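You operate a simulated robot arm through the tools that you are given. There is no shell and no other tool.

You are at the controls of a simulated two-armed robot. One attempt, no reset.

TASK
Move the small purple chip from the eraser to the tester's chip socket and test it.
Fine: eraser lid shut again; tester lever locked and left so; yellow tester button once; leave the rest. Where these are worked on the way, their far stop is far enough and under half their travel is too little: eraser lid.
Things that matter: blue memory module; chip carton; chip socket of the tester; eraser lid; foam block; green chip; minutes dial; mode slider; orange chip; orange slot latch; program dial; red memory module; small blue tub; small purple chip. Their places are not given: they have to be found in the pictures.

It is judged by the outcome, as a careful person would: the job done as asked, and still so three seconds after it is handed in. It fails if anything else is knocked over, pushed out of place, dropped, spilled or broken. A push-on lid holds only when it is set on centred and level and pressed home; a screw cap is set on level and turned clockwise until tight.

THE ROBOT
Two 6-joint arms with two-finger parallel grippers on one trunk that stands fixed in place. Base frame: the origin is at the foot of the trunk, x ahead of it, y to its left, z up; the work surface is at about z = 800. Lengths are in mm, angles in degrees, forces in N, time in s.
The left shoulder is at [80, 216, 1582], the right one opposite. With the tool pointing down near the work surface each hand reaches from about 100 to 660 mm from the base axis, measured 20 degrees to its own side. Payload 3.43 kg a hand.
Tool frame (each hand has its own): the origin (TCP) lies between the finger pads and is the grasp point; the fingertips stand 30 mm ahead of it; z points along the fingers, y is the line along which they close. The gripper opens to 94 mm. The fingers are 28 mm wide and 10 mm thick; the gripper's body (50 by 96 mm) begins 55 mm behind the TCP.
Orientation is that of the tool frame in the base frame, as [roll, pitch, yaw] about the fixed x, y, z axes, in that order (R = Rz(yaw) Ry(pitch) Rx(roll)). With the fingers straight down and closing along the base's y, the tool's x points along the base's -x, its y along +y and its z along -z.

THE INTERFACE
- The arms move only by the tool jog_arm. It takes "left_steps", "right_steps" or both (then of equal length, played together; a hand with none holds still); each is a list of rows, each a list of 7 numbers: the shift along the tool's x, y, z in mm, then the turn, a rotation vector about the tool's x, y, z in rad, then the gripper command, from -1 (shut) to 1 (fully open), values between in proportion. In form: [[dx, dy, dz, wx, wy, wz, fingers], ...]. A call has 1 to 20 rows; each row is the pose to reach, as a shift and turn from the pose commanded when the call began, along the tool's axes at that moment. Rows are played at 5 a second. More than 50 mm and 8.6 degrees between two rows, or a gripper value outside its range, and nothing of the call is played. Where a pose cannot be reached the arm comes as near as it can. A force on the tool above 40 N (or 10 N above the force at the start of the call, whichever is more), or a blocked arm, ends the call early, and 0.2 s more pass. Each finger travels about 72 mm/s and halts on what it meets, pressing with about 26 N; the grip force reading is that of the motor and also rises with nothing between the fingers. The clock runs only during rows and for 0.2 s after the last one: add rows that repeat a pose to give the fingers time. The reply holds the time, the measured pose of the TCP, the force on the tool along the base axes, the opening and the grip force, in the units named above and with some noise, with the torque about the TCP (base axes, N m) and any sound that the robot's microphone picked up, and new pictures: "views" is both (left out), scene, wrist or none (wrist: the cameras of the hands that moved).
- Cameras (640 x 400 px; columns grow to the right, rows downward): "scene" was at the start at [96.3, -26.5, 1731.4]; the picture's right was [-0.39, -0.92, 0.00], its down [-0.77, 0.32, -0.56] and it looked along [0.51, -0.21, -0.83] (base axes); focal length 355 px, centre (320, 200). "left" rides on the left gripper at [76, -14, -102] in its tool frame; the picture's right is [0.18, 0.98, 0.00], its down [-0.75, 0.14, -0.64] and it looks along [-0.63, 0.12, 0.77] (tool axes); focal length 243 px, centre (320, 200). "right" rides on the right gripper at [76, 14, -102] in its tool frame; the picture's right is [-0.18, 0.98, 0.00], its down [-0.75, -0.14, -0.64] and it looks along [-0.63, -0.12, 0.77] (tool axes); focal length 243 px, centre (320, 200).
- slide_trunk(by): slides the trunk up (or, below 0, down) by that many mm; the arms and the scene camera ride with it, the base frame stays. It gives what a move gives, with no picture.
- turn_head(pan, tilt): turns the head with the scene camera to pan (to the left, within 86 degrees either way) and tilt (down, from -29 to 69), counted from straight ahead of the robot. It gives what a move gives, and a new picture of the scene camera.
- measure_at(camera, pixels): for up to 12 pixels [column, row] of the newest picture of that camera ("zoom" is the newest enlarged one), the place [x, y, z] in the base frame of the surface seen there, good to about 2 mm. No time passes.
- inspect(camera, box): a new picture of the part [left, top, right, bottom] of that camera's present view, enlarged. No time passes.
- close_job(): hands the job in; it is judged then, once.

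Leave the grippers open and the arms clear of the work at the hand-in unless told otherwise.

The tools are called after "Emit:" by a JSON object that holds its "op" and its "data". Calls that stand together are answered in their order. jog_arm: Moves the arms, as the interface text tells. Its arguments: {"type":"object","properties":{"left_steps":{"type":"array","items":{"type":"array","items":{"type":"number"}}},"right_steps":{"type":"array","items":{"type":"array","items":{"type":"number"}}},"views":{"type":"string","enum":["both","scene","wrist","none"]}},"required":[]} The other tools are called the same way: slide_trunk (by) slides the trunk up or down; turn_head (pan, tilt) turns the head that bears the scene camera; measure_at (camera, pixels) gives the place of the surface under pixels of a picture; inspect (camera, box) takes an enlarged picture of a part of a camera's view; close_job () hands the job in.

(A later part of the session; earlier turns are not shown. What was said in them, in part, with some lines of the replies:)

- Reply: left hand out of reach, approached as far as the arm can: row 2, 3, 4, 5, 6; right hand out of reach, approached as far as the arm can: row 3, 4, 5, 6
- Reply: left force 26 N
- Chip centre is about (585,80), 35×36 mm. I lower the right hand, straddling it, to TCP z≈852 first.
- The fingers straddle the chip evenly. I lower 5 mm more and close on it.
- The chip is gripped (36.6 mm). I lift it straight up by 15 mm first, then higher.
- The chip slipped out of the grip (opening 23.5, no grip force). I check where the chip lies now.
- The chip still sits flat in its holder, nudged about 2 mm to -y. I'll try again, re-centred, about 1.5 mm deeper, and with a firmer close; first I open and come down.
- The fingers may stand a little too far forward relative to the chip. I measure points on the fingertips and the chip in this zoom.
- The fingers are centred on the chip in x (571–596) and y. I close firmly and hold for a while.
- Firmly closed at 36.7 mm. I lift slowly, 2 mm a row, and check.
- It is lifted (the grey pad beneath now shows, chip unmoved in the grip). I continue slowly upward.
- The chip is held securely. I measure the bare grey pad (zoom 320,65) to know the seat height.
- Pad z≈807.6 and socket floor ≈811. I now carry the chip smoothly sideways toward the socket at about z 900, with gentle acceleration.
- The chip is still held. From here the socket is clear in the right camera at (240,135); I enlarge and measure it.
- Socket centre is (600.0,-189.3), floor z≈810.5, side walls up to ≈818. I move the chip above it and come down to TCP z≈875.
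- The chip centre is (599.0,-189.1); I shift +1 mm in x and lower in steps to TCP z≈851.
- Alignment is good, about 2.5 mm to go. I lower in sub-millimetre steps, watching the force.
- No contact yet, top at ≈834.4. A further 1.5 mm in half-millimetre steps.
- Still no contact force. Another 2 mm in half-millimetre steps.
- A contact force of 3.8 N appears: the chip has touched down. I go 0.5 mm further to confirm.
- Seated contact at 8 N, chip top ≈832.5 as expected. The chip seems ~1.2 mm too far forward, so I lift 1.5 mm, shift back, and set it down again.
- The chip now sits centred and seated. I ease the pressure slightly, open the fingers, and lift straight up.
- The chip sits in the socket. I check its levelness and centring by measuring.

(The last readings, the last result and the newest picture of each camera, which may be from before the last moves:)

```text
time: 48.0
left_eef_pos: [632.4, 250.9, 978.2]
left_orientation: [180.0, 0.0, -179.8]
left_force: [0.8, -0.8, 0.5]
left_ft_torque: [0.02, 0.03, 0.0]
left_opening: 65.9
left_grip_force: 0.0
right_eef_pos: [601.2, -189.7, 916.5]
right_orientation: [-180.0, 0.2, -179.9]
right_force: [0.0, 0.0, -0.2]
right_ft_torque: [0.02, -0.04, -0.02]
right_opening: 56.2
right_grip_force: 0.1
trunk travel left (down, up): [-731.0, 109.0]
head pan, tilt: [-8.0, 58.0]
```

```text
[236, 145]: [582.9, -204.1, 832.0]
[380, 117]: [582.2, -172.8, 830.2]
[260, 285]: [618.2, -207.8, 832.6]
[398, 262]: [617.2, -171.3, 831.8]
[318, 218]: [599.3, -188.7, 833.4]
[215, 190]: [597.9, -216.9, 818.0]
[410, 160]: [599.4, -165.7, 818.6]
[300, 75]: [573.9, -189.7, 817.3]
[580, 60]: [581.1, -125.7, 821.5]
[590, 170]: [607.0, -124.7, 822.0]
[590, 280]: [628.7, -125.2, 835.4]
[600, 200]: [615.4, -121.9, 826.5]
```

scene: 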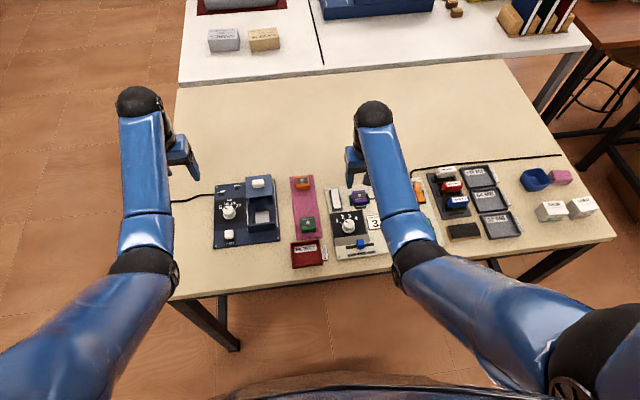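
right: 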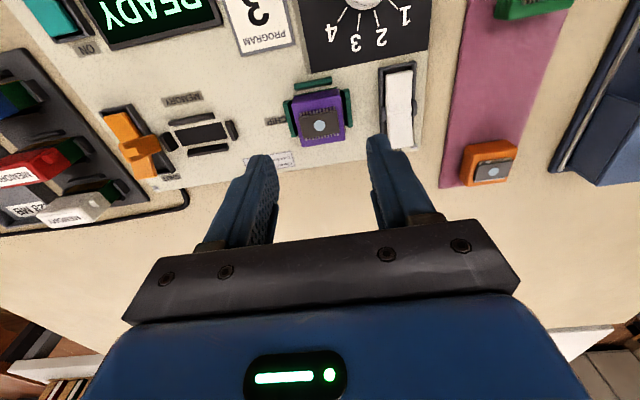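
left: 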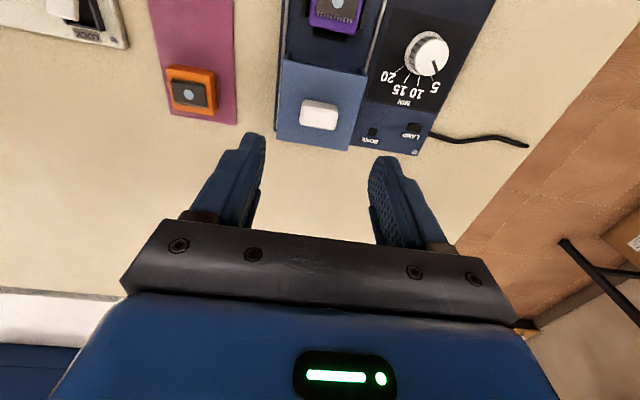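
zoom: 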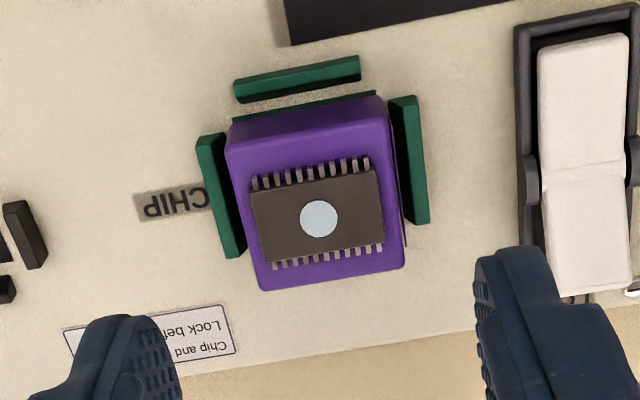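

The chip is centred (600,-189) and level. Next the white lever: its LOCK end is raised at about (629,-125,835). I move over it with the fingers closed and come down to TCP z≈880.

Emit:
{"op": "jog_arm", "data": {"right_steps": [[-6, 15, 0, 0, 0, 0, -0.4], [-13, 32, 0, 0, 0, 0, -1], [-20, 50, 0, 0, 0, 0, -1], [-26, 65, 0, 0, 0, 0, -1], [-26, 65, 12, 0, 0, 0, -1], [-26, 65, 24, 0, 0, 0, -1], [-26, 65, 36, 0, 0, 0, -1], [-26, 65, 36, 0, 0, 0, -1]], "views": "both"}}

Emit:
{"op": "inspect", "data": {"camera": "right", "box": [240, 60, 400, 220]}}

```text
time: 49.8
left_eef_pos: [632.2, 250.2, 978.5]
left_orientation: [-180.0, 0.0, -179.8]
left_force: [0.4, 0.8, -0.3]
left_ft_torque: [-0.02, -0.03, 0.02]
left_opening: 65.8
left_grip_force: 0.1
right_eef_pos: [627.1, -123.8, 879.5]
right_orientation: [179.9, 0.1, -180.0]
right_force: [0.3, 0.0, 0.0]
right_ft_torque: [-0.03, 0.0, 0.01]
right_opening: 0.0
right_grip_force: 25.5
trunk travel left (down, up): [-731.0, 109.0]
head pan, tilt: [-8.0, 58.0]
```

scene: 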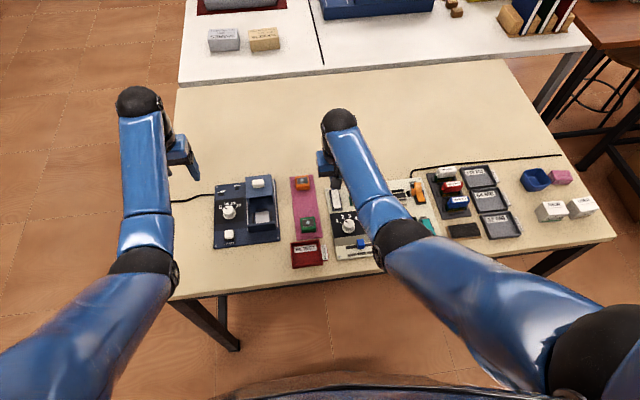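
right: 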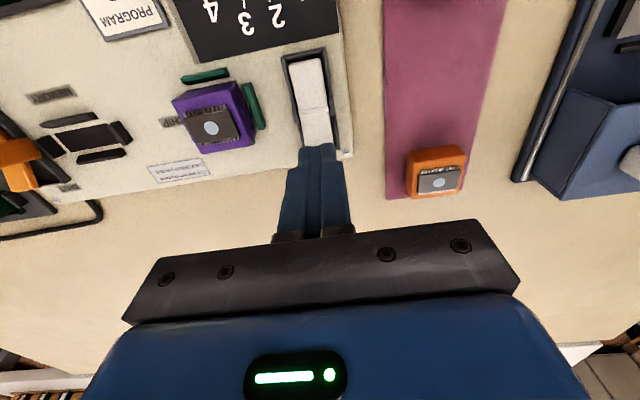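

```text
2.50 times, centred on (320, 140) of right
```

zoom: 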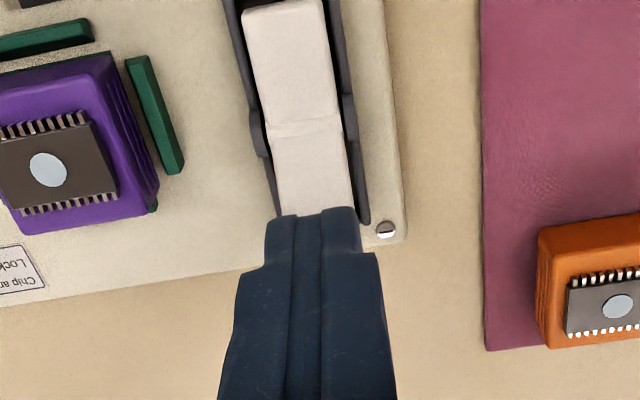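

The closed fingertips stand over the LOCK end. I verify by measuring lever and fingertip points.

Emit:
{"op": "measure_at", "data": {"camera": "zoom", "pixels": [[310, 205], [281, 200], [345, 190], [300, 130], [290, 225], [345, 220], [360, 200], [268, 190], [290, 20], [350, 110], [258, 140]]}}

```text
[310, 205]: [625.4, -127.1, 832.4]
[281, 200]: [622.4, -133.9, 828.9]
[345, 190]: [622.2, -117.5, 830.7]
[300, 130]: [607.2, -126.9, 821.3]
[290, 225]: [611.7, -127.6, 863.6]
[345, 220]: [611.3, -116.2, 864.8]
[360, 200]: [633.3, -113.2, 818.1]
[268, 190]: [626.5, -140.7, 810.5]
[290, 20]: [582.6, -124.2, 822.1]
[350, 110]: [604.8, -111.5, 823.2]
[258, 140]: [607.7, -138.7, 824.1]
```

Lever centre line is y≈-125.5. I shift 1.5 mm and press down in 2 mm steps.

Emit:
{"op": "jog_arm", "data": {"right_steps": [[0, -1.5, 5, 0, 0, 0, -1], [0, -1.5, 10, 0, 0, 0, -1], [0, -1.5, 13, 0, 0, 0, -1], [0, -1.5, 15, 0, 0, 0, -1], [0, -1.5, 17, 0, 0, 0, -1], [0, -1.5, 19, 0, 0, 0, -1], [0, -1.5, 21, 0, 0, 0, -1]], "views": "wrist"}}

Emit:
{"op": "inspect", "data": {"camera": "right", "box": [240, 60, 400, 220]}}

```text
time: 51.4
left_eef_pos: [632.4, 250.3, 976.6]
left_orientation: [-180.0, -0.1, -180.0]
left_force: [0.5, 1.1, -0.4]
left_ft_torque: [-0.01, 0.02, -0.02]
left_opening: 65.9
left_grip_force: 0.0
right_eef_pos: [626.1, -125.7, 859.6]
right_orientation: [-180.0, 0.1, -179.9]
right_force: [0.8, 0.2, 0.3]
right_ft_torque: [0.02, 0.02, -0.01]
right_opening: 0.1
right_grip_force: 26.4
trunk travel left (down, up): [-731.0, 109.0]
head pan, tilt: [-8.0, 58.0]
```

right: 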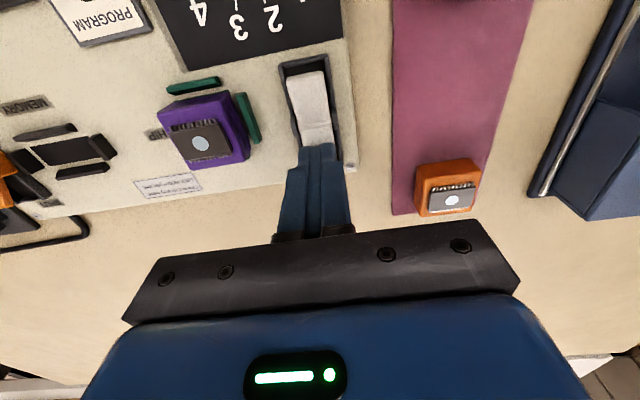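

```text
2.50 times, centred on (320, 140) of right
```

zoom: 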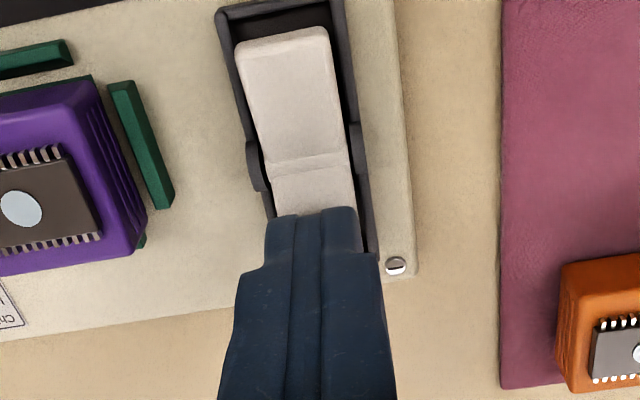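

The lever's near end has begun to rise. I press on, 1.5 mm a row.

Emit:
{"op": "jog_arm", "data": {"right_steps": [[0, 0, 1.5, 0, 0, 0, -1], [0, 0, 3, 0, 0, 0, -1], [0, 0, 4.5, 0, 0, 0, -1], [0, 0, 6, 0, 0, 0, -1], [0, 0, 7.5, 0, 0, 0, -1], [0, 0, 8.5, 0, 0, 0, -1]], "views": "wrist"}}

Emit:
{"op": "inspect", "data": {"camera": "right", "box": [240, 60, 400, 220]}}

```text
time: 52.8
left_eef_pos: [631.4, 249.9, 979.4]
left_orientation: [-180.0, 0.0, -180.0]
left_force: [-0.2, 0.8, -0.7]
left_ft_torque: [-0.03, 0.03, -0.01]
left_opening: 66.0
left_grip_force: 0.0
right_eef_pos: [628.0, -125.6, 852.3]
right_orientation: [180.0, 0.2, 180.0]
right_force: [-1.9, 0.1, 3.0]
right_ft_torque: [0.01, 0.08, 0.01]
right_opening: 0.4
right_grip_force: 26.1
trunk travel left (down, up): [-731.0, 109.0]
head pan, tilt: [-8.0, 58.0]
```

right: 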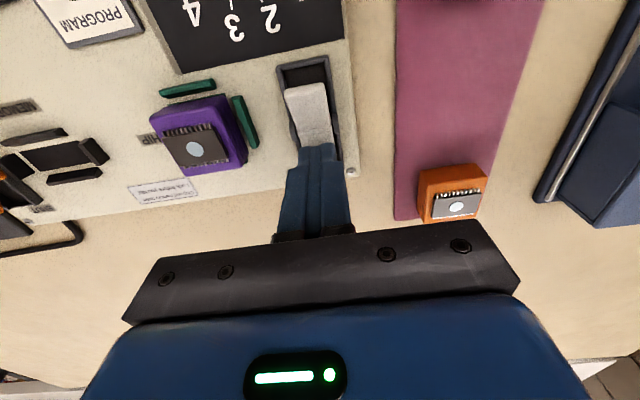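

```text
2.50 times, centred on (320, 140) of right
```

zoom: 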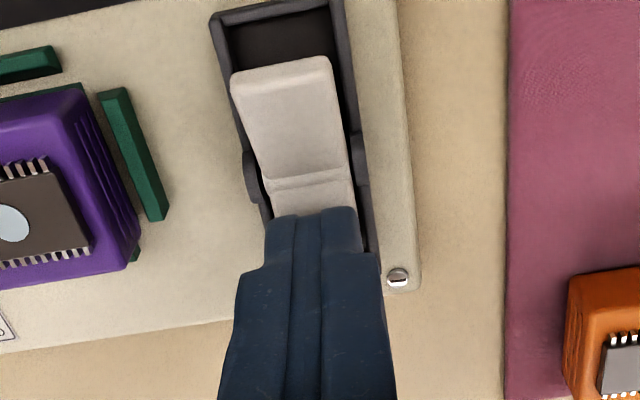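

Near end clearly raised, only 3 N. I press a little further until the stop shows in the force.

Emit:
{"op": "jog_arm", "data": {"right_steps": [[0, 0, 1, 0, 0, 0, -1], [0, 0, 2, 0, 0, 0, -1], [0, 0, 3, 0, 0, 0, -1], [0, 0, 3, 0, 0, 0, -1]], "views": "wrist"}}

Emit:
{"op": "inspect", "data": {"camera": "right", "box": [240, 60, 400, 220]}}

Emit:
{"op": "measure_at", "data": {"camera": "zoom", "pixels": [[290, 90], [295, 130], [310, 185], [310, 200]]}}

```text
time: 53.8
left_eef_pos: [629.7, 250.6, 979.5]
left_orientation: [180.0, 0.2, -180.0]
left_force: [0.4, 0.0, 0.4]
left_ft_torque: [0.0, 0.01, -0.01]
left_opening: 66.0
left_grip_force: 0.0
right_eef_pos: [627.7, -124.6, 851.9]
right_orientation: [-180.0, 0.5, -180.0]
right_force: [3.5, -2.7, 26.7]
right_ft_torque: [-0.09, 0.25, 0.3]
right_opening: 0.0
right_grip_force: 25.8
trunk travel left (down, up): [-731.0, 109.0]
head pan, tilt: [-8.0, 58.0]
```

right: 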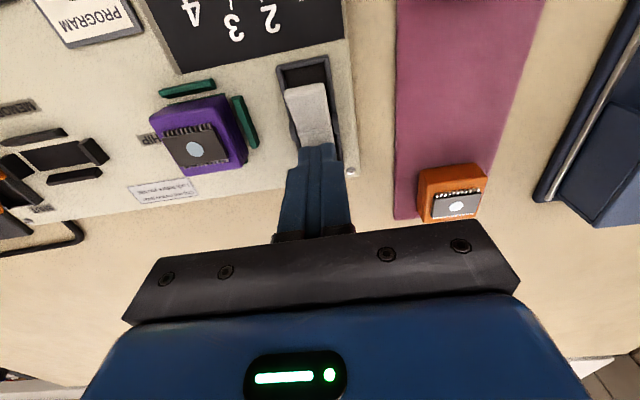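

```text
2.50 times, centred on (320, 140) of right
```

zoom: 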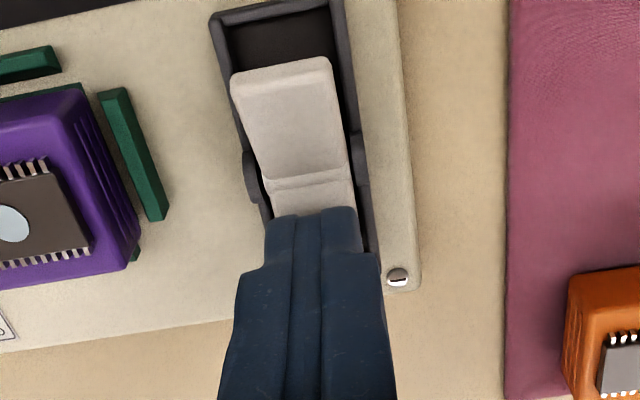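

```text
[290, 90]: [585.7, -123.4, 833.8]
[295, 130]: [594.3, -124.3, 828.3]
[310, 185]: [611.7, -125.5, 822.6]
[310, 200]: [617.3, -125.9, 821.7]
```

26.7 N at the stop; the near end now stands at z≈834 and the LOCK half is flat at 822: locked. I lift the hand off and look.

Emit:
{"op": "jog_arm", "data": {"right_steps": [[0, 0, -3, 0, 0, 0, -1], [0, 0, -10, 0, 0, 0, -1], [0, 0, -25, 0, 0, 0, -1], [0, 0, -45, 0, 0, 0, -1], [0, 0, -65, 0, 0, 0, -1]], "views": "both"}}

Emit:
{"op": "inspect", "data": {"camera": "right", "box": [180, 40, 380, 180]}}

Emit:
{"op": "inspect", "data": {"camera": "scene", "box": [320, 170, 448, 260]}}

```text
time: 55.0
left_eef_pos: [632.6, 249.9, 976.8]
left_orientation: [180.0, -0.1, 180.0]
left_force: [-0.1, -0.4, 0.3]
left_ft_torque: [-0.02, 0.05, 0.0]
left_opening: 65.7
left_grip_force: 0.1
right_eef_pos: [626.4, -125.5, 913.3]
right_orientation: [180.0, 0.2, -180.0]
right_force: [0.0, 0.2, -0.1]
right_ft_torque: [-0.02, 0.02, -0.04]
right_opening: 0.0
right_grip_force: 26.0
trunk travel left (down, up): [-731.0, 109.0]
head pan, tilt: [-8.0, 58.0]
```

scene: 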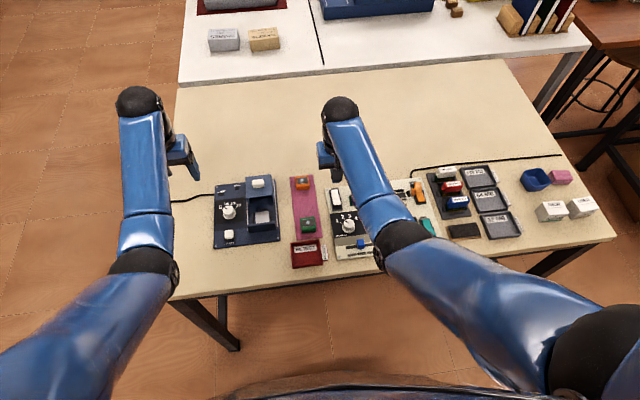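
right: 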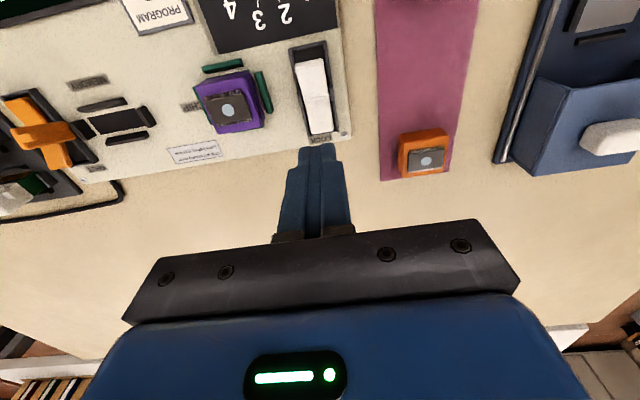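

```text
2.86 times, centred on (280, 110) of right
```

zoom: 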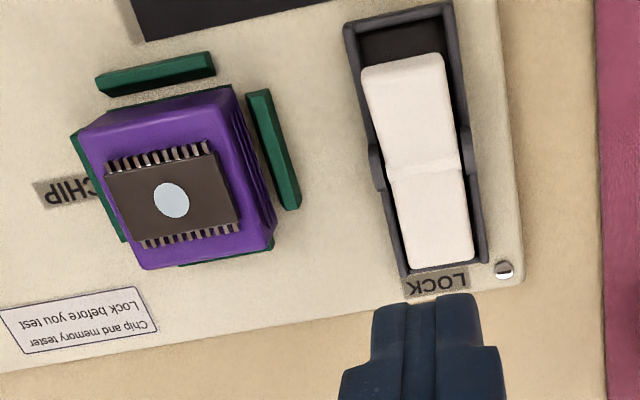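

```text
4.44 times, centred on (384, 215) of scene
```

zoom: 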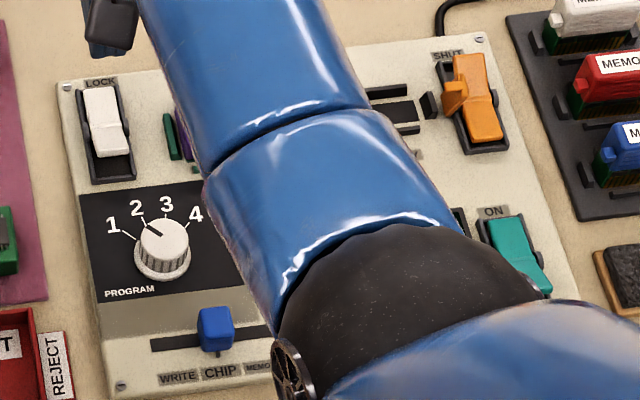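

The LOCK half is down and its label fully visible; the chip is in the socket. For the button (near the robot, about (456,-266,827)) I raise the trunk 80 mm to keep within reach.

Emit:
{"op": "slide_trunk", "data": {"by": 80}}

```text
time: 56.2
left_eef_pos: [633.9, 250.0, 1058.0]
left_orientation: [-179.9, 0.0, 180.0]
left_force: [-0.1, -0.3, -1.0]
left_ft_torque: [0.0, -0.03, -0.02]
left_opening: 65.7
left_grip_force: 0.1
right_eef_pos: [626.0, -125.1, 994.0]
right_orientation: [180.0, 0.1, 180.0]
right_force: [-0.7, -0.1, 0.3]
right_ft_torque: [-0.01, -0.01, 0.02]
right_opening: 0.0
right_grip_force: 26.0
trunk travel left (down, up): [-811.0, 29.0]
head pan, tilt: [-8.0, 58.0]
```

Now I move the right hand (fingers closed) to a point above the yellow button, around (456,-266,930).

Emit:
{"op": "jog_arm", "data": {"right_steps": [[20, -17, 8, 0, 0, 0, -1], [42, -35, 16, 0, 0, 0, -1], [64, -53, 24, 0, 0, 0, -1], [86, -71, 32, 0, 0, 0, -1], [108, -89, 40, 0, 0, 0, -1], [130, -107, 48, 0, 0, 0, -1], [150, -124, 56, 0, 0, 0, -1], [170, -141, 64, 0, 0, 0, -1], [170, -141, 64, 0, 0, 0, -1]], "views": "both"}}

```text
time: 58.2
left_eef_pos: [633.0, 251.1, 1059.0]
left_orientation: [180.0, 0.0, -179.9]
left_force: [0.3, -1.5, 0.4]
left_ft_torque: [0.02, -0.05, 0.04]
left_opening: 65.8
left_grip_force: 0.1
right_eef_pos: [456.6, -265.1, 928.5]
right_orientation: [-179.9, 0.0, -179.9]
right_force: [-0.3, 0.6, -0.2]
right_ft_torque: [0.04, 0.02, 0.01]
right_opening: 0.2
right_grip_force: 26.1
trunk travel left (down, up): [-811.0, 29.0]
head pan, tilt: [-8.0, 58.0]
```

scene: 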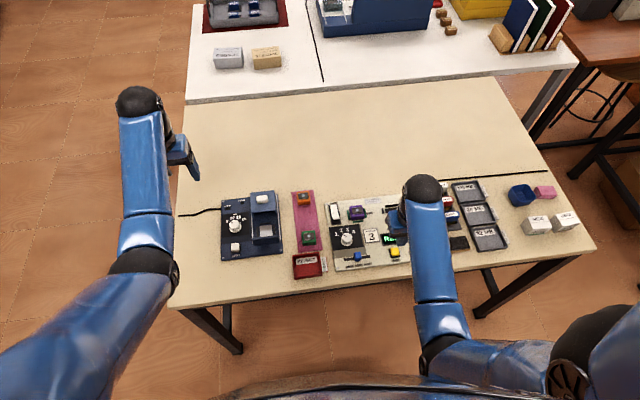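
right: 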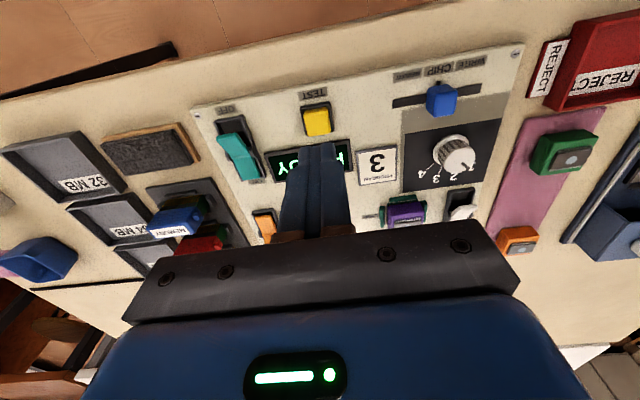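

The button is at (317,121) in the right view. I enlarge and measure it, along with the program card and dial.

Emit:
{"op": "inspect", "data": {"camera": "right", "box": [250, 80, 410, 180]}}

Emit:
{"op": "measure_at", "data": {"camera": "zoom", "pixels": [[268, 165], [225, 125], [320, 115], [240, 205], [325, 195], [270, 120], [285, 200], [215, 110], [340, 190]]}}

Emit:
{"op": "inspect", "data": {"camera": "scene", "box": [325, 200, 421, 275]}}

```text
4.00 times, centred on (330, 130) of right
```

zoom: 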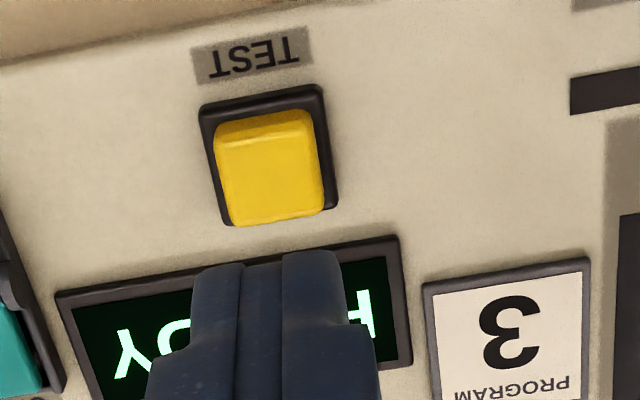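

```text
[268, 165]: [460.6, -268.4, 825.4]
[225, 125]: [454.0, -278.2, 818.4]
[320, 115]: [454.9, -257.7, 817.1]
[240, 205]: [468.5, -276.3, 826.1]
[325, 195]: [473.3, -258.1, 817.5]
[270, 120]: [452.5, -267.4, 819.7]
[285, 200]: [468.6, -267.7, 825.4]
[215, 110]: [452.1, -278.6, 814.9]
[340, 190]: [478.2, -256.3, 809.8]
```

```text
5.33 times, centred on (373, 238) of scene
```

zoom: 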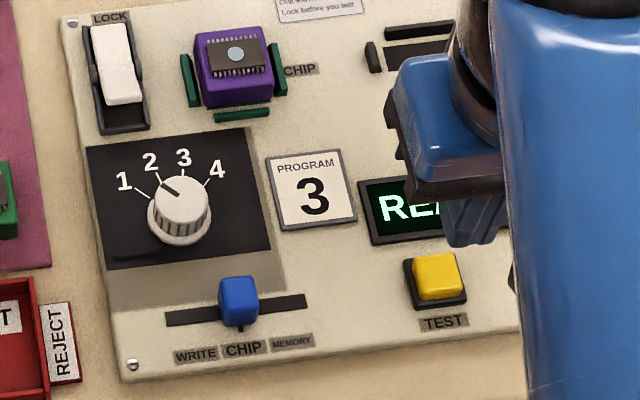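

The display still reads READY and the mode slider is at CHIP. The button's centre is about (463,-268), top z≈826. I come down over it to just above the top.

Emit:
{"op": "jog_arm", "data": {"right_steps": [[-3, -2, 12, 0, 0, 0, -1], [-6.4, -2.9, 28, 0, 0, 0, -1], [-6.4, -2.9, 44, 0, 0, 0, -1], [-6.4, -2.9, 56, 0, 0, 0, -1], [-6.4, -2.9, 64, 0, 0, 0, -1], [-6.4, -2.9, 64, 0, 0, 0, -1]], "views": "both"}}

Emit:
{"op": "inspect", "data": {"camera": "right", "box": [240, 80, 400, 240]}}

Emit:
{"op": "inspect", "data": {"camera": "scene", "box": [365, 220, 429, 270]}}

```text
time: 59.6
left_eef_pos: [632.5, 250.3, 1058.1]
left_orientation: [180.0, 0.0, 180.0]
left_force: [-0.5, -0.8, 0.7]
left_ft_torque: [-0.02, 0.02, 0.0]
left_opening: 65.6
left_grip_force: 0.1
right_eef_pos: [462.9, -268.7, 864.3]
right_orientation: [-180.0, 0.1, -179.9]
right_force: [-0.4, 0.5, 0.2]
right_ft_torque: [-0.03, -0.03, -0.01]
right_opening: 0.0
right_grip_force: 25.9
trunk travel left (down, up): [-811.0, 29.0]
head pan, tilt: [-8.0, 58.0]
```

scene: 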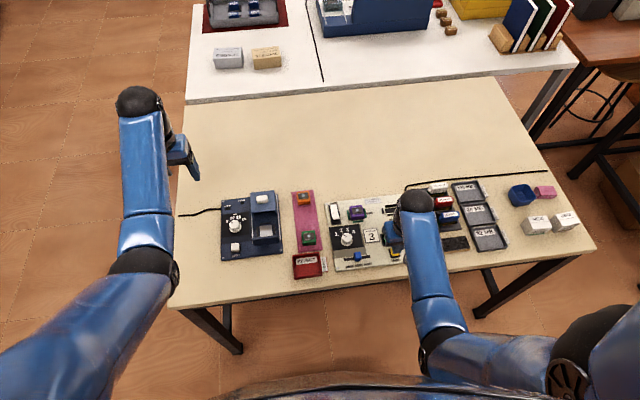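
right: 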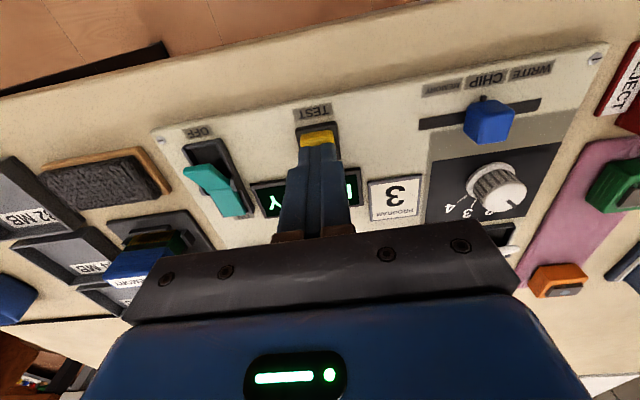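

```text
2.50 times, centred on (320, 160) of right
```

zoom: 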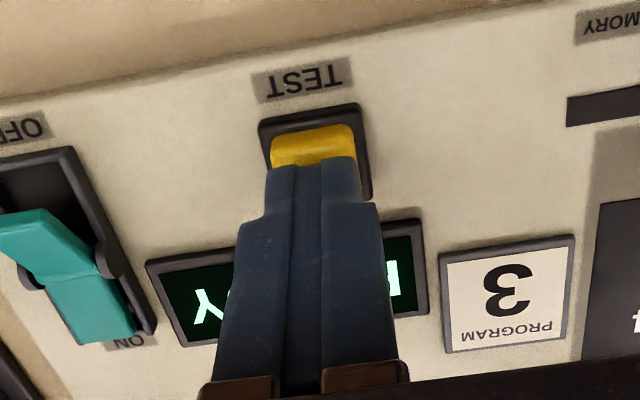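

```text
8.00 times, centred on (397, 245) of scene
```

zoom: 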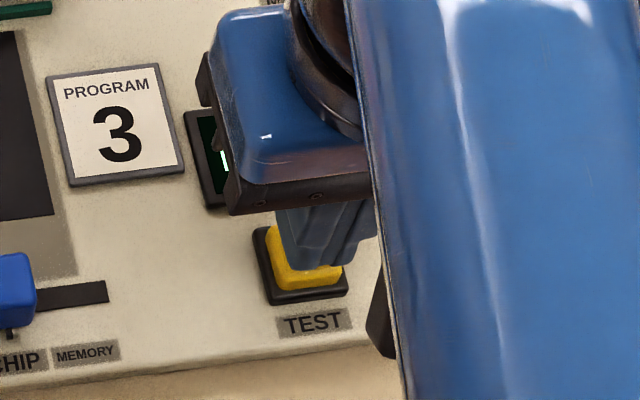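

The fingertips are right over the yellow button. I press it down in one smooth monotonic motion, slowly near the end.

Emit:
{"op": "jog_arm", "data": {"right_steps": [[0, 0, 3, 0, 0, 0, -1], [0, 0, 6, 0, 0, 0, -1], [0, 0, 8, 0, 0, 0, -1], [0, 0, 9, 0, 0, 0, -1], [0, 0, 10, 0, 0, 0, -1], [0, 0, 11, 0, 0, 0, -1]], "views": "wrist"}}

Emit:
{"op": "inspect", "data": {"camera": "right", "box": [200, 80, 400, 240]}}

```text
time: 61.0
left_eef_pos: [631.8, 250.6, 1059.1]
left_orientation: [-179.9, 0.0, 180.0]
left_force: [0.0, 0.0, -0.4]
left_ft_torque: [0.01, -0.04, 0.01]
left_opening: 66.0
left_grip_force: 0.0
right_eef_pos: [463.8, -268.9, 855.0]
right_orientation: [179.9, 0.0, 180.0]
right_force: [-0.8, -0.3, 1.0]
right_ft_torque: [0.03, 0.02, 0.0]
right_opening: 0.2
right_grip_force: 25.3
trunk travel left (down, up): [-811.0, 29.0]
head pan, tilt: [-8.0, 58.0]
```

right: 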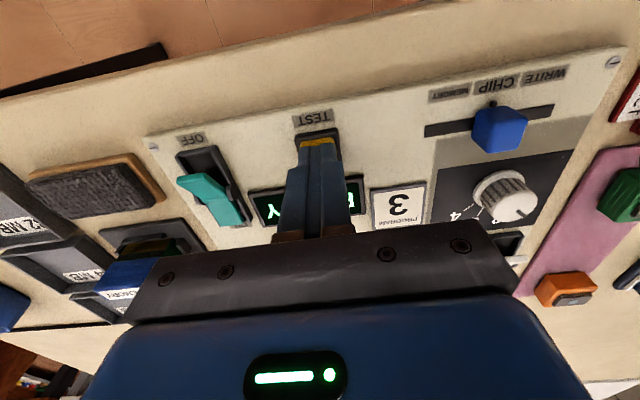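

```text
2.50 times, centred on (300, 160) of right
```

zoom: 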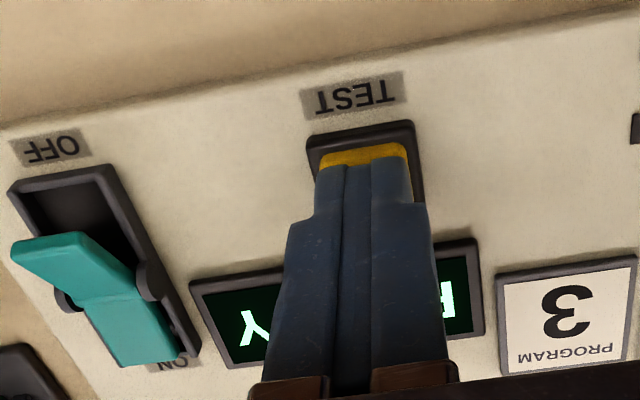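

Only about 1 N: barely touching. I continue down 1 mm a row.

Emit:
{"op": "jog_arm", "data": {"right_steps": [[0, 0, 1, 0, 0, 0, -1], [0, 0, 2, 0, 0, 0, -1], [0, 0, 3, 0, 0, 0, -1]], "views": "wrist"}}

Emit:
{"op": "inspect", "data": {"camera": "right", "box": [200, 80, 400, 240]}}

```text
time: 61.8
left_eef_pos: [632.0, 250.5, 1059.8]
left_orientation: [-180.0, 0.0, 180.0]
left_force: [-0.2, 0.4, -0.2]
left_ft_torque: [-0.03, -0.03, -0.03]
left_opening: 65.8
left_grip_force: 0.2
right_eef_pos: [463.7, -269.6, 850.8]
right_orientation: [179.9, 0.2, -179.9]
right_force: [-0.5, -0.8, 2.5]
right_ft_torque: [-0.02, 0.01, 0.03]
right_opening: 0.0
right_grip_force: 26.1
trunk travel left (down, up): [-811.0, 29.0]
head pan, tilt: [-8.0, 58.0]
heard: click
```

right: 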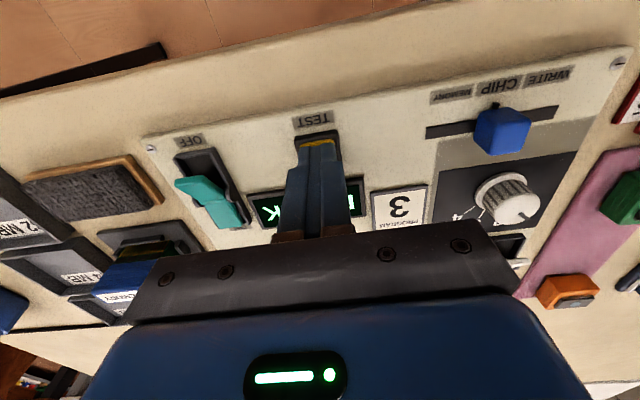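

```text
2.50 times, centred on (300, 160) of right
```

zoom: 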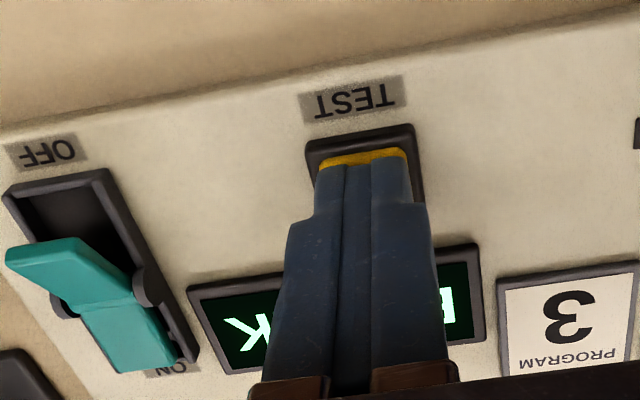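

A click was heard and the display changed. I lift straight off the button without touching it again.

Emit:
{"op": "jog_arm", "data": {"right_steps": [[0, 0, -4, 0, 0, 0, -1], [0, 0, -12, 0, 0, 0, -1], [0, 0, -28, 0, 0, 0, -1], [0, 0, -48, 0, 0, 0, -1], [0, 0, -70, 0, 0, 0, -1], [0, 0, -85, 0, 0, 0, -1]], "views": "both"}}

Emit:
{"op": "inspect", "data": {"camera": "right", "box": [200, 60, 400, 220]}}

```text
time: 63.2
left_eef_pos: [632.9, 250.6, 1058.9]
left_orientation: [179.9, -0.1, 180.0]
left_force: [1.0, 0.2, 0.2]
left_ft_torque: [0.02, 0.0, 0.02]
left_opening: 65.8
left_grip_force: 0.1
right_eef_pos: [462.3, -268.6, 935.3]
right_orientation: [-179.9, 0.1, 180.0]
right_force: [0.7, 0.2, -0.6]
right_ft_torque: [0.0, 0.01, 0.0]
right_opening: 0.0
right_grip_force: 26.2
trunk travel left (down, up): [-811.0, 29.0]
head pan, tilt: [-8.0, 58.0]
```

scene: 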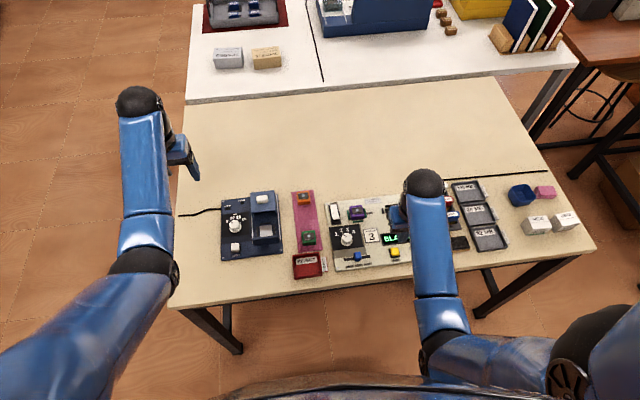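
right: 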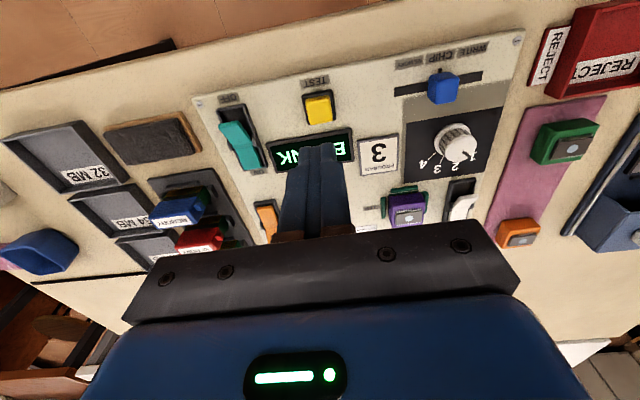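

```text
2.50 times, centred on (300, 140) of right
```

zoom: 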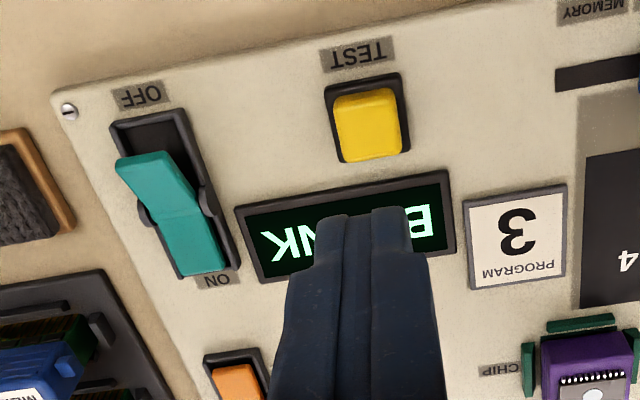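

The display reads BLANK: the test ran. Now the eraser lid. I move the right hand aside and up, opening it, before lowering the trunk for the left arm.

Emit:
{"op": "jog_arm", "data": {"right_steps": [[-14, -9, -12, 0, 0, 0, -0.5], [-28, -18, -25, 0, 0, 0, 0], [-45, -27, -38, 0, 0, 0, 0.5], [-62, -38, -50, 0, 0, 0, 1], [-80, -50, -63, 0, 0, 0, 1], [-98, -61, -75, 0, 0, 0, 1]], "views": "none"}}

Emit:
{"op": "slide_trunk", "data": {"by": -80}}

```text
time: 64.6
left_eef_pos: [633.6, 251.3, 1058.0]
left_orientation: [179.9, -0.1, -180.0]
left_force: [0.3, -0.4, -0.4]
left_ft_torque: [0.04, 0.0, 0.0]
left_opening: 66.2
left_grip_force: 0.1
right_eef_pos: [562.4, -330.9, 1009.6]
right_orientation: [-180.0, 0.0, -179.8]
right_force: [-0.1, -0.2, -0.6]
right_ft_torque: [0.04, 0.01, 0.01]
right_opening: 94.1
right_grip_force: 0.0
trunk travel left (down, up): [-811.0, 29.0]
head pan, tilt: [-8.0, 58.0]
```

```text
time: 65.7
left_eef_pos: [632.1, 249.6, 977.6]
left_orientation: [-179.9, -0.1, -180.0]
left_force: [0.3, 0.5, -0.4]
left_ft_torque: [-0.02, 0.03, -0.01]
left_opening: 65.7
left_grip_force: 0.0
right_eef_pos: [560.5, -330.2, 930.9]
right_orientation: [-180.0, 0.2, -180.0]
right_force: [0.5, 0.6, 0.1]
right_ft_torque: [-0.04, 0.01, -0.01]
right_opening: 94.0
right_grip_force: 0.1
trunk travel left (down, up): [-731.0, 109.0]
head pan, tilt: [-8.0, 58.0]
```

Now the left hand goes above the lid knob at about (661,80,940).

Emit:
{"op": "jog_arm", "data": {"left_steps": [[-4, -24, 0, 0, 0, 0, 0.3], [-8, -50, 5, 0, 0, 0, 0.3], [-13, -78, 10, 0, 0, 0, 0.3], [-18, -106, 18, 0, 0, 0, 0.3], [-23, -134, 26, 0, 0, 0, 0.3], [-28.7, -158, 33, 0, 0, 0, 0.3], [-28.7, -170.5, 38, 0, 0, 0, 0.3], [-28.7, -170.5, 38, 0, 0, 0, 0.3]], "views": "both"}}

Emit:
{"op": "measure_at", "data": {"camera": "left", "pixels": [[315, 125], [318, 130]]}}

```text
time: 67.5
left_eef_pos: [661.2, 79.9, 940.7]
left_orientation: [180.0, -0.1, -179.9]
left_force: [-0.2, -0.5, 0.5]
left_ft_torque: [0.01, -0.03, 0.0]
left_opening: 61.2
left_grip_force: 0.0
right_eef_pos: [560.9, -329.5, 929.4]
right_orientation: [180.0, 0.1, -180.0]
right_force: [0.0, 0.2, 0.9]
right_ft_torque: [0.03, 0.0, -0.01]
right_opening: 94.1
right_grip_force: 0.1
trunk travel left (down, up): [-731.0, 109.0]
head pan, tilt: [-8.0, 58.0]
```

scene: 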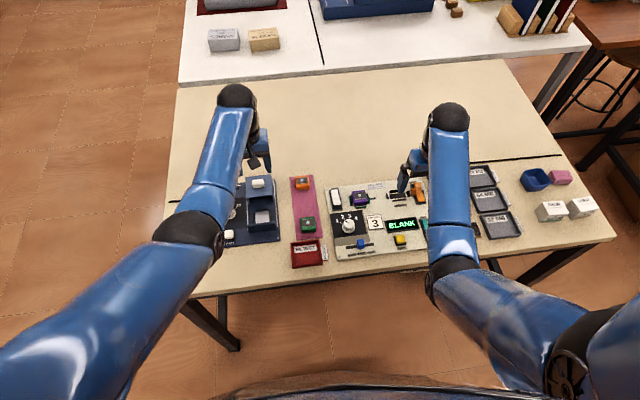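
left: 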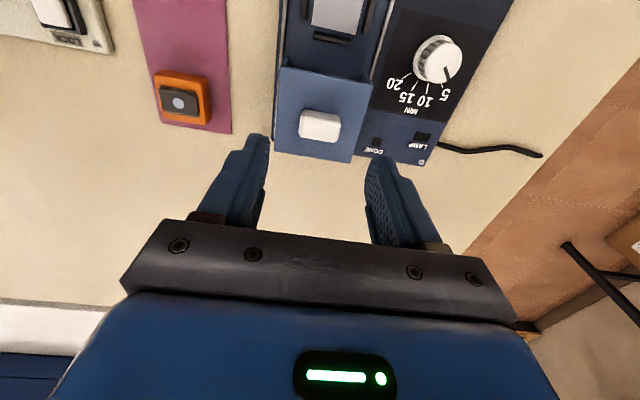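

```text
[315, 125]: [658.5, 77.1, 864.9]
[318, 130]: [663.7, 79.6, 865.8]
```

The knob is right below (≈(661,79,865)). I descend to z≈883 and grip it.

Emit:
{"op": "jog_arm", "data": {"left_steps": [[0, -0.5, 15, 0, 0, 0, 0.3], [0, -0.5, 32, 0, 0, 0, 0.3], [0, -0.5, 48, 0, 0, 0, 0.3], [0, -0.5, 57, 0, 0, 0, 0.3], [0, -0.5, 57, 0, 0, 0, 0.3], [0, -0.5, 57, 0, 0, 0, -0.2], [0, -0.5, 57, 0, 0, 0, -0.6], [0, -0.5, 57, 0, 0, 0, -0.6]], "views": "wrist"}}

```text
time: 69.3
left_eef_pos: [660.5, 80.3, 881.6]
left_orientation: [-179.9, 0.0, -179.9]
left_force: [0.1, 4.7, 0.8]
left_ft_torque: [0.18, -0.07, 0.05]
left_opening: 31.5
left_grip_force: 44.9
right_eef_pos: [560.7, -329.4, 931.3]
right_orientation: [-180.0, 0.1, -179.9]
right_force: [-0.4, 1.1, 0.3]
right_ft_torque: [0.03, 0.0, 0.03]
right_opening: 94.0
right_grip_force: 0.1
trunk travel left (down, up): [-731.0, 109.0]
head pan, tilt: [-8.0, 58.0]
```

left: 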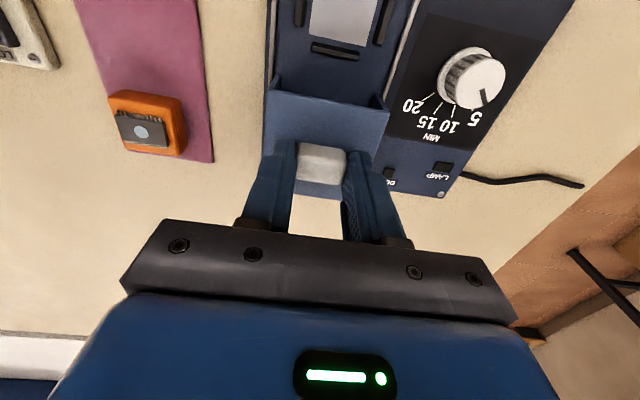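

Gripped. I draw the lid back toward the robot, 5 mm a row, first 70 mm.

Emit:
{"op": "jog_arm", "data": {"left_steps": [[3, 0, 0, 0, 0, 0, -0.6], [8, 0, 0, 0, 0, 0, -0.6], [13, 0, 0, 0, 0, 0, -0.6], [18, 0, 0, 0, 0, 0, -0.6], [23, 0, 0, 0, 0, 0, -0.6], [28, 0, 0, 0, 0, 0, -0.6], [33, 0, 0, 0, 0, 0, -0.6], [38, 0, 0, 0, 0, 0, -0.6], [43, 0, 0, 0, 0, 0, -0.6], [48, 0, 0, 0, 0, 0, -0.6], [53, 0, 0, 0, 0, 0, -0.6], [58, 0, 0, 0, 0, 0, -0.6], [63, 0, 0, 0, 0, 0, -0.6], [68, 0, 0, 0, 0, 0, -0.6], [71, 0, 0, 0, 0, 0, -0.6]], "views": "wrist"}}

```text
time: 72.5
left_eef_pos: [590.7, 79.5, 884.1]
left_orientation: [179.9, 0.1, -179.9]
left_force: [0.7, 5.7, 1.0]
left_ft_torque: [0.13, -0.07, 0.0]
left_opening: 31.2
left_grip_force: 44.9
right_eef_pos: [561.0, -328.8, 930.7]
right_orientation: [-179.9, 0.1, -180.0]
right_force: [-0.8, -0.2, -0.3]
right_ft_torque: [0.0, 0.05, -0.02]
right_opening: 93.9
right_grip_force: 0.1
trunk travel left (down, up): [-731.0, 109.0]
head pan, tilt: [-8.0, 58.0]
```

left: 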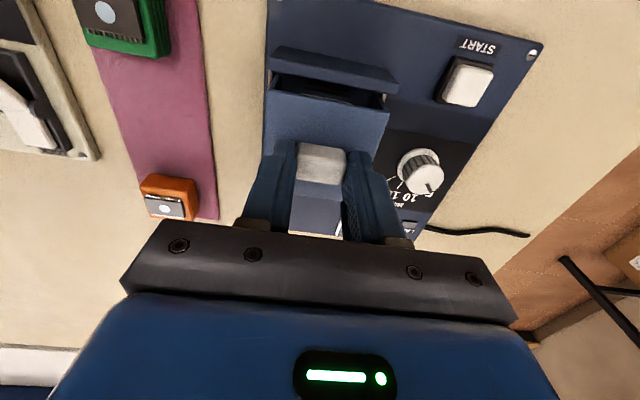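

The lid follows; about 10 mm remain. I draw it to the stop in 2 mm steps.

Emit:
{"op": "jog_arm", "data": {"left_steps": [[3, 0, 0, 0, 0, 0, -0.6], [6, 0, 0, 0, 0, 0, -0.6], [8, 0, 0, 0, 0, 0, -0.6], [10, 0, 0, 0, 0, 0, -0.6], [12, 0, 0, 0, 0, 0, -0.6], [14, 0, 0, 0, 0, 0, -0.6], [15, 0, 0, 0, 0, 0, -0.6]], "views": "wrist"}}

```text
time: 74.1
left_eef_pos: [580.7, 79.6, 882.9]
left_orientation: [-179.9, 0.4, -179.9]
left_force: [33.5, 7.4, 7.4]
left_ft_torque: [0.21, -0.82, -0.02]
left_opening: 31.7
left_grip_force: 45.7
right_eef_pos: [564.8, -329.5, 929.3]
right_orientation: [-179.8, -0.1, 180.0]
right_force: [0.3, 0.5, -0.1]
right_ft_torque: [-0.02, -0.02, -0.02]
right_opening: 93.9
right_grip_force: 0.2
trunk travel left (down, up): [-731.0, 109.0]
head pan, tilt: [-8.0, 58.0]
```

left: 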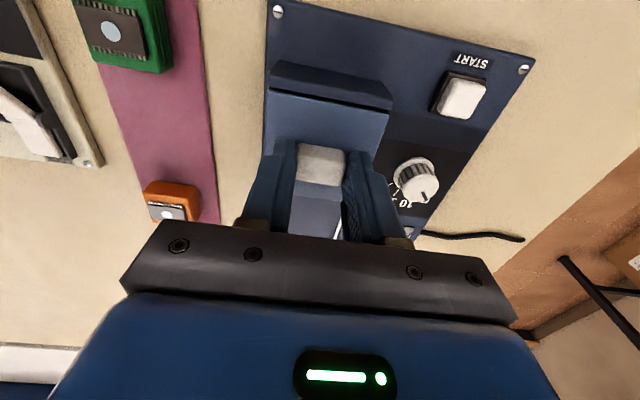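

The stop is met at x≈581 (33 N) — lid shut as at the start. I relax the pull, open and lift.

Emit:
{"op": "jog_arm", "data": {"left_steps": [[-2.5, 0, 0, 0, 0, 0, -0.6], [-4.5, 0, 0, 0, 0, 0, -0.6], [-4.5, 0, 0, 0, 0, 0, 0.1], [-4.5, 0, 0, 0, 0, 0, 0.4], [-4.5, 0, 0, 0, 0, 0, 0.4], [-4.5, 0, -15, 0, 0, 0, 0.4], [-4.5, 0, -40, 0, 0, 0, 0.4], [-4.5, 0, -65, 0, 0, 0, 0.4]], "views": "both"}}

Emit:
{"op": "inspect", "data": {"camera": "left", "box": [240, 40, 400, 200]}}

Emit:
{"op": "measure_at", "data": {"camera": "zoom", "pixels": [[300, 100], [300, 210], [250, 250], [390, 130]]}}

```text
time: 75.9
left_eef_pos: [579.4, 79.0, 948.7]
left_orientation: [180.0, 0.0, -179.9]
left_force: [0.6, 0.1, -0.2]
left_ft_torque: [0.0, 0.01, -0.03]
left_opening: 65.9
left_grip_force: 0.0
right_eef_pos: [561.1, -330.0, 930.5]
right_orientation: [-179.9, 0.1, 180.0]
right_force: [0.0, -0.1, -0.3]
right_ft_torque: [-0.01, 0.04, 0.03]
right_opening: 94.1
right_grip_force: 0.1
trunk travel left (down, up): [-731.0, 109.0]
head pan, tilt: [-8.0, 58.0]
```

scene: 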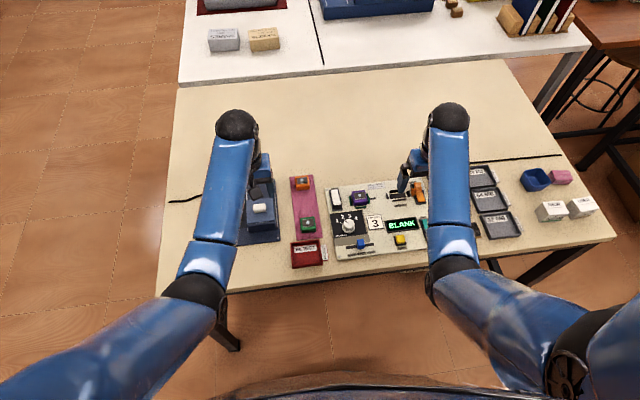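
left: 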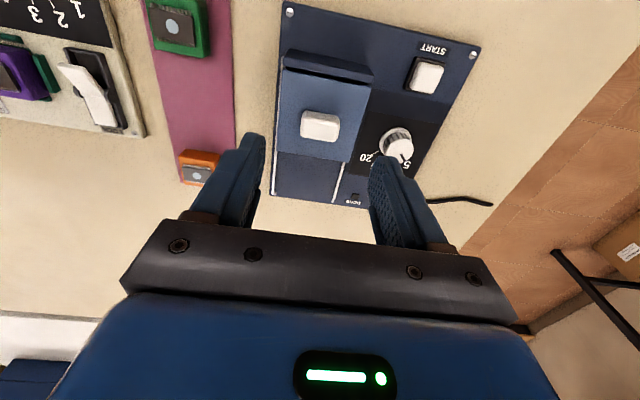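

```text
2.50 times, centred on (320, 120) of left
```

zoom: 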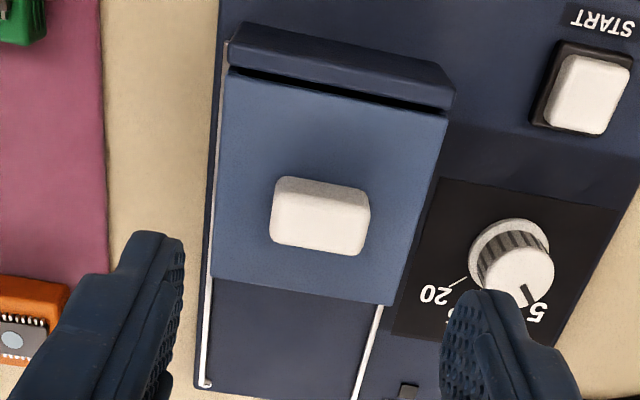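

```text
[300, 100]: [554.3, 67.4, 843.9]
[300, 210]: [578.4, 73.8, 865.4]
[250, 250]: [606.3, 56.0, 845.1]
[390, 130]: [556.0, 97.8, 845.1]
```

The lid is shut, same place as at the start. I open the left hand fully and take it clear, then raise the trunk to its first height.

Emit:
{"op": "jog_arm", "data": {"left_steps": [[-5, 20, -10, 0, 0, 0, 0.4], [-10, 48, -18, 0, 0, 0, 0.4], [-16, 76, -24, 0, 0, 0, 0.6], [-22, 104, -28, 0, 0, 0, 0.8], [-30, 132, -30, 0, 0, 0, 1], [-40, 160, -30, 0, 0, 0, 1], [-50, 175, -30, 0, 0, 0, 1]], "views": "none"}}

Emit:
{"op": "slide_trunk", "data": {"by": 80}}

Emit:
{"op": "turn_head", "data": {"pan": -14, "tilt": 57}}

```text
time: 77.5
left_eef_pos: [628.8, 256.7, 976.4]
left_orientation: [-179.9, 0.1, -180.0]
left_force: [-0.4, 0.3, -0.1]
left_ft_torque: [0.02, 0.05, 0.0]
left_opening: 94.2
left_grip_force: 0.1
right_eef_pos: [560.6, -329.3, 931.3]
right_orientation: [180.0, 0.1, -179.9]
right_force: [0.2, 0.0, 0.7]
right_ft_torque: [0.02, 0.0, 0.02]
right_opening: 94.2
right_grip_force: 0.0
trunk travel left (down, up): [-731.0, 109.0]
head pan, tilt: [-8.0, 58.0]
```

```text
time: 78.7
left_eef_pos: [629.3, 255.0, 1059.1]
left_orientation: [180.0, -0.1, -179.9]
left_force: [0.1, 0.1, -0.2]
left_ft_torque: [0.01, 0.01, 0.01]
left_opening: 93.8
left_grip_force: 0.0
right_eef_pos: [561.0, -329.6, 1010.3]
right_orientation: [180.0, 0.1, -180.0]
right_force: [0.8, -0.2, -0.5]
right_ft_torque: [0.0, 0.02, -0.01]
right_opening: 94.0
right_grip_force: 0.1
trunk travel left (down, up): [-811.0, 29.0]
head pan, tilt: [-8.0, 58.0]
```

```text
time: 79.4
left_eef_pos: [627.7, 255.3, 1058.3]
left_orientation: [180.0, 0.0, 180.0]
left_force: [-0.1, 0.1, -1.0]
left_ft_torque: [-0.02, -0.01, 0.0]
left_opening: 93.8
left_grip_force: 0.0
right_eef_pos: [561.5, -329.9, 1011.3]
right_orientation: [180.0, 0.0, -180.0]
right_force: [0.1, -0.6, 0.2]
right_ft_torque: [0.04, -0.03, 0.0]
right_opening: 94.0
right_grip_force: 0.0
trunk travel left (down, up): [-811.0, 29.0]
head pan, tilt: [-14.0, 57.0]
```

scene: 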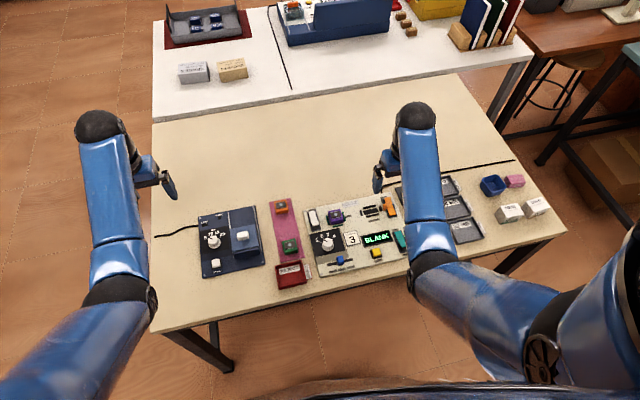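

I check everything in enlarged views: eraser, foam with chips, tester.

Emit:
{"op": "inspect", "data": {"camera": "scene", "box": [185, 190, 313, 290]}}

Emit:
{"op": "inspect", "data": {"camera": "scene", "box": [295, 190, 423, 275]}}

Emit:
{"op": "inspect", "data": {"camera": "right", "box": [0, 0, 640, 400]}}

```text
4.00 times, centred on (249, 240) of scene
```

zoom: 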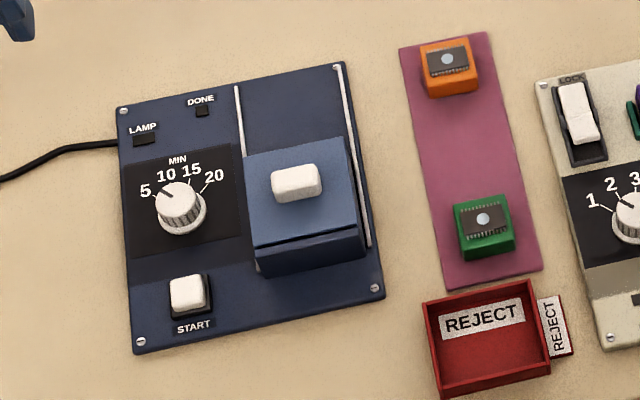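

```text
4.71 times, centred on (359, 232) of scene
```

zoom: 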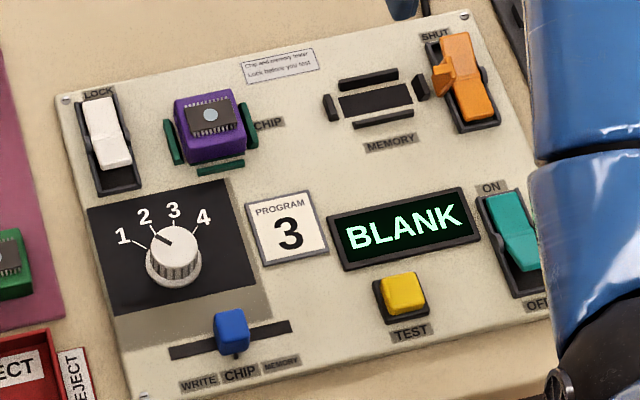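

```text
1.00 times, centred on (320, 200) of right (not enlarged: the box is as wide or as high as the picture)
```

zoom: 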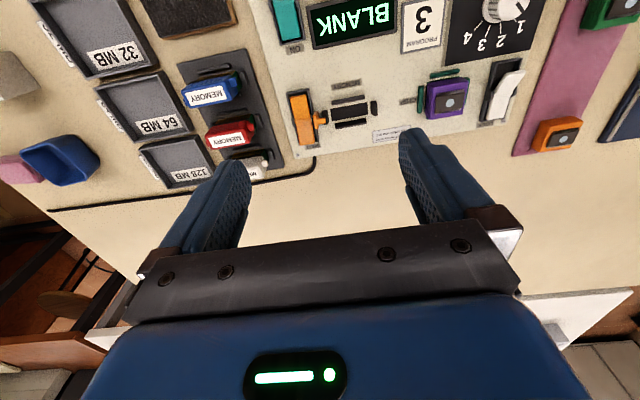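

Everything is as wanted:
- The purple chip sits in the tester's socket.
- The lever is locked and the display shows BLANK after one press.
- The eraser lid is shut.
- The dials, slider, latch, other chips and modules are unmoved.
- Both hands are open and clear.

I hand the job in.

Emit:
{"op": "close_job", "data": {}}

```text
The job is handed in.
```

The small purple chip is now in the tester's chip socket and has been tested. After one press of the yellow button, the display changed from READY to BLANK. The job is handed in; no verdict has come back yet.

- **Chip:** it slipped from the grip on the first lift and settled back in its holder, shifted about 2 mm. The second, slower lift held, and it went into the socket level and centred.
- **Tester lever:** pressed down at its LOCK end and left locked.
- **Eraser lid:** opened to its far stop to reach the chip, then closed to where it started. The eraser's DONE light was lit before the lid was opened and has been off since.
- **Program dial:** I left it at 1, though the card on the tester says PROGRAM 3, because you said to leave the rest. The mode slider was already at CHIP.

Both grippers are open and the arms are clear. In the final pictures, nothing else I could see had moved.
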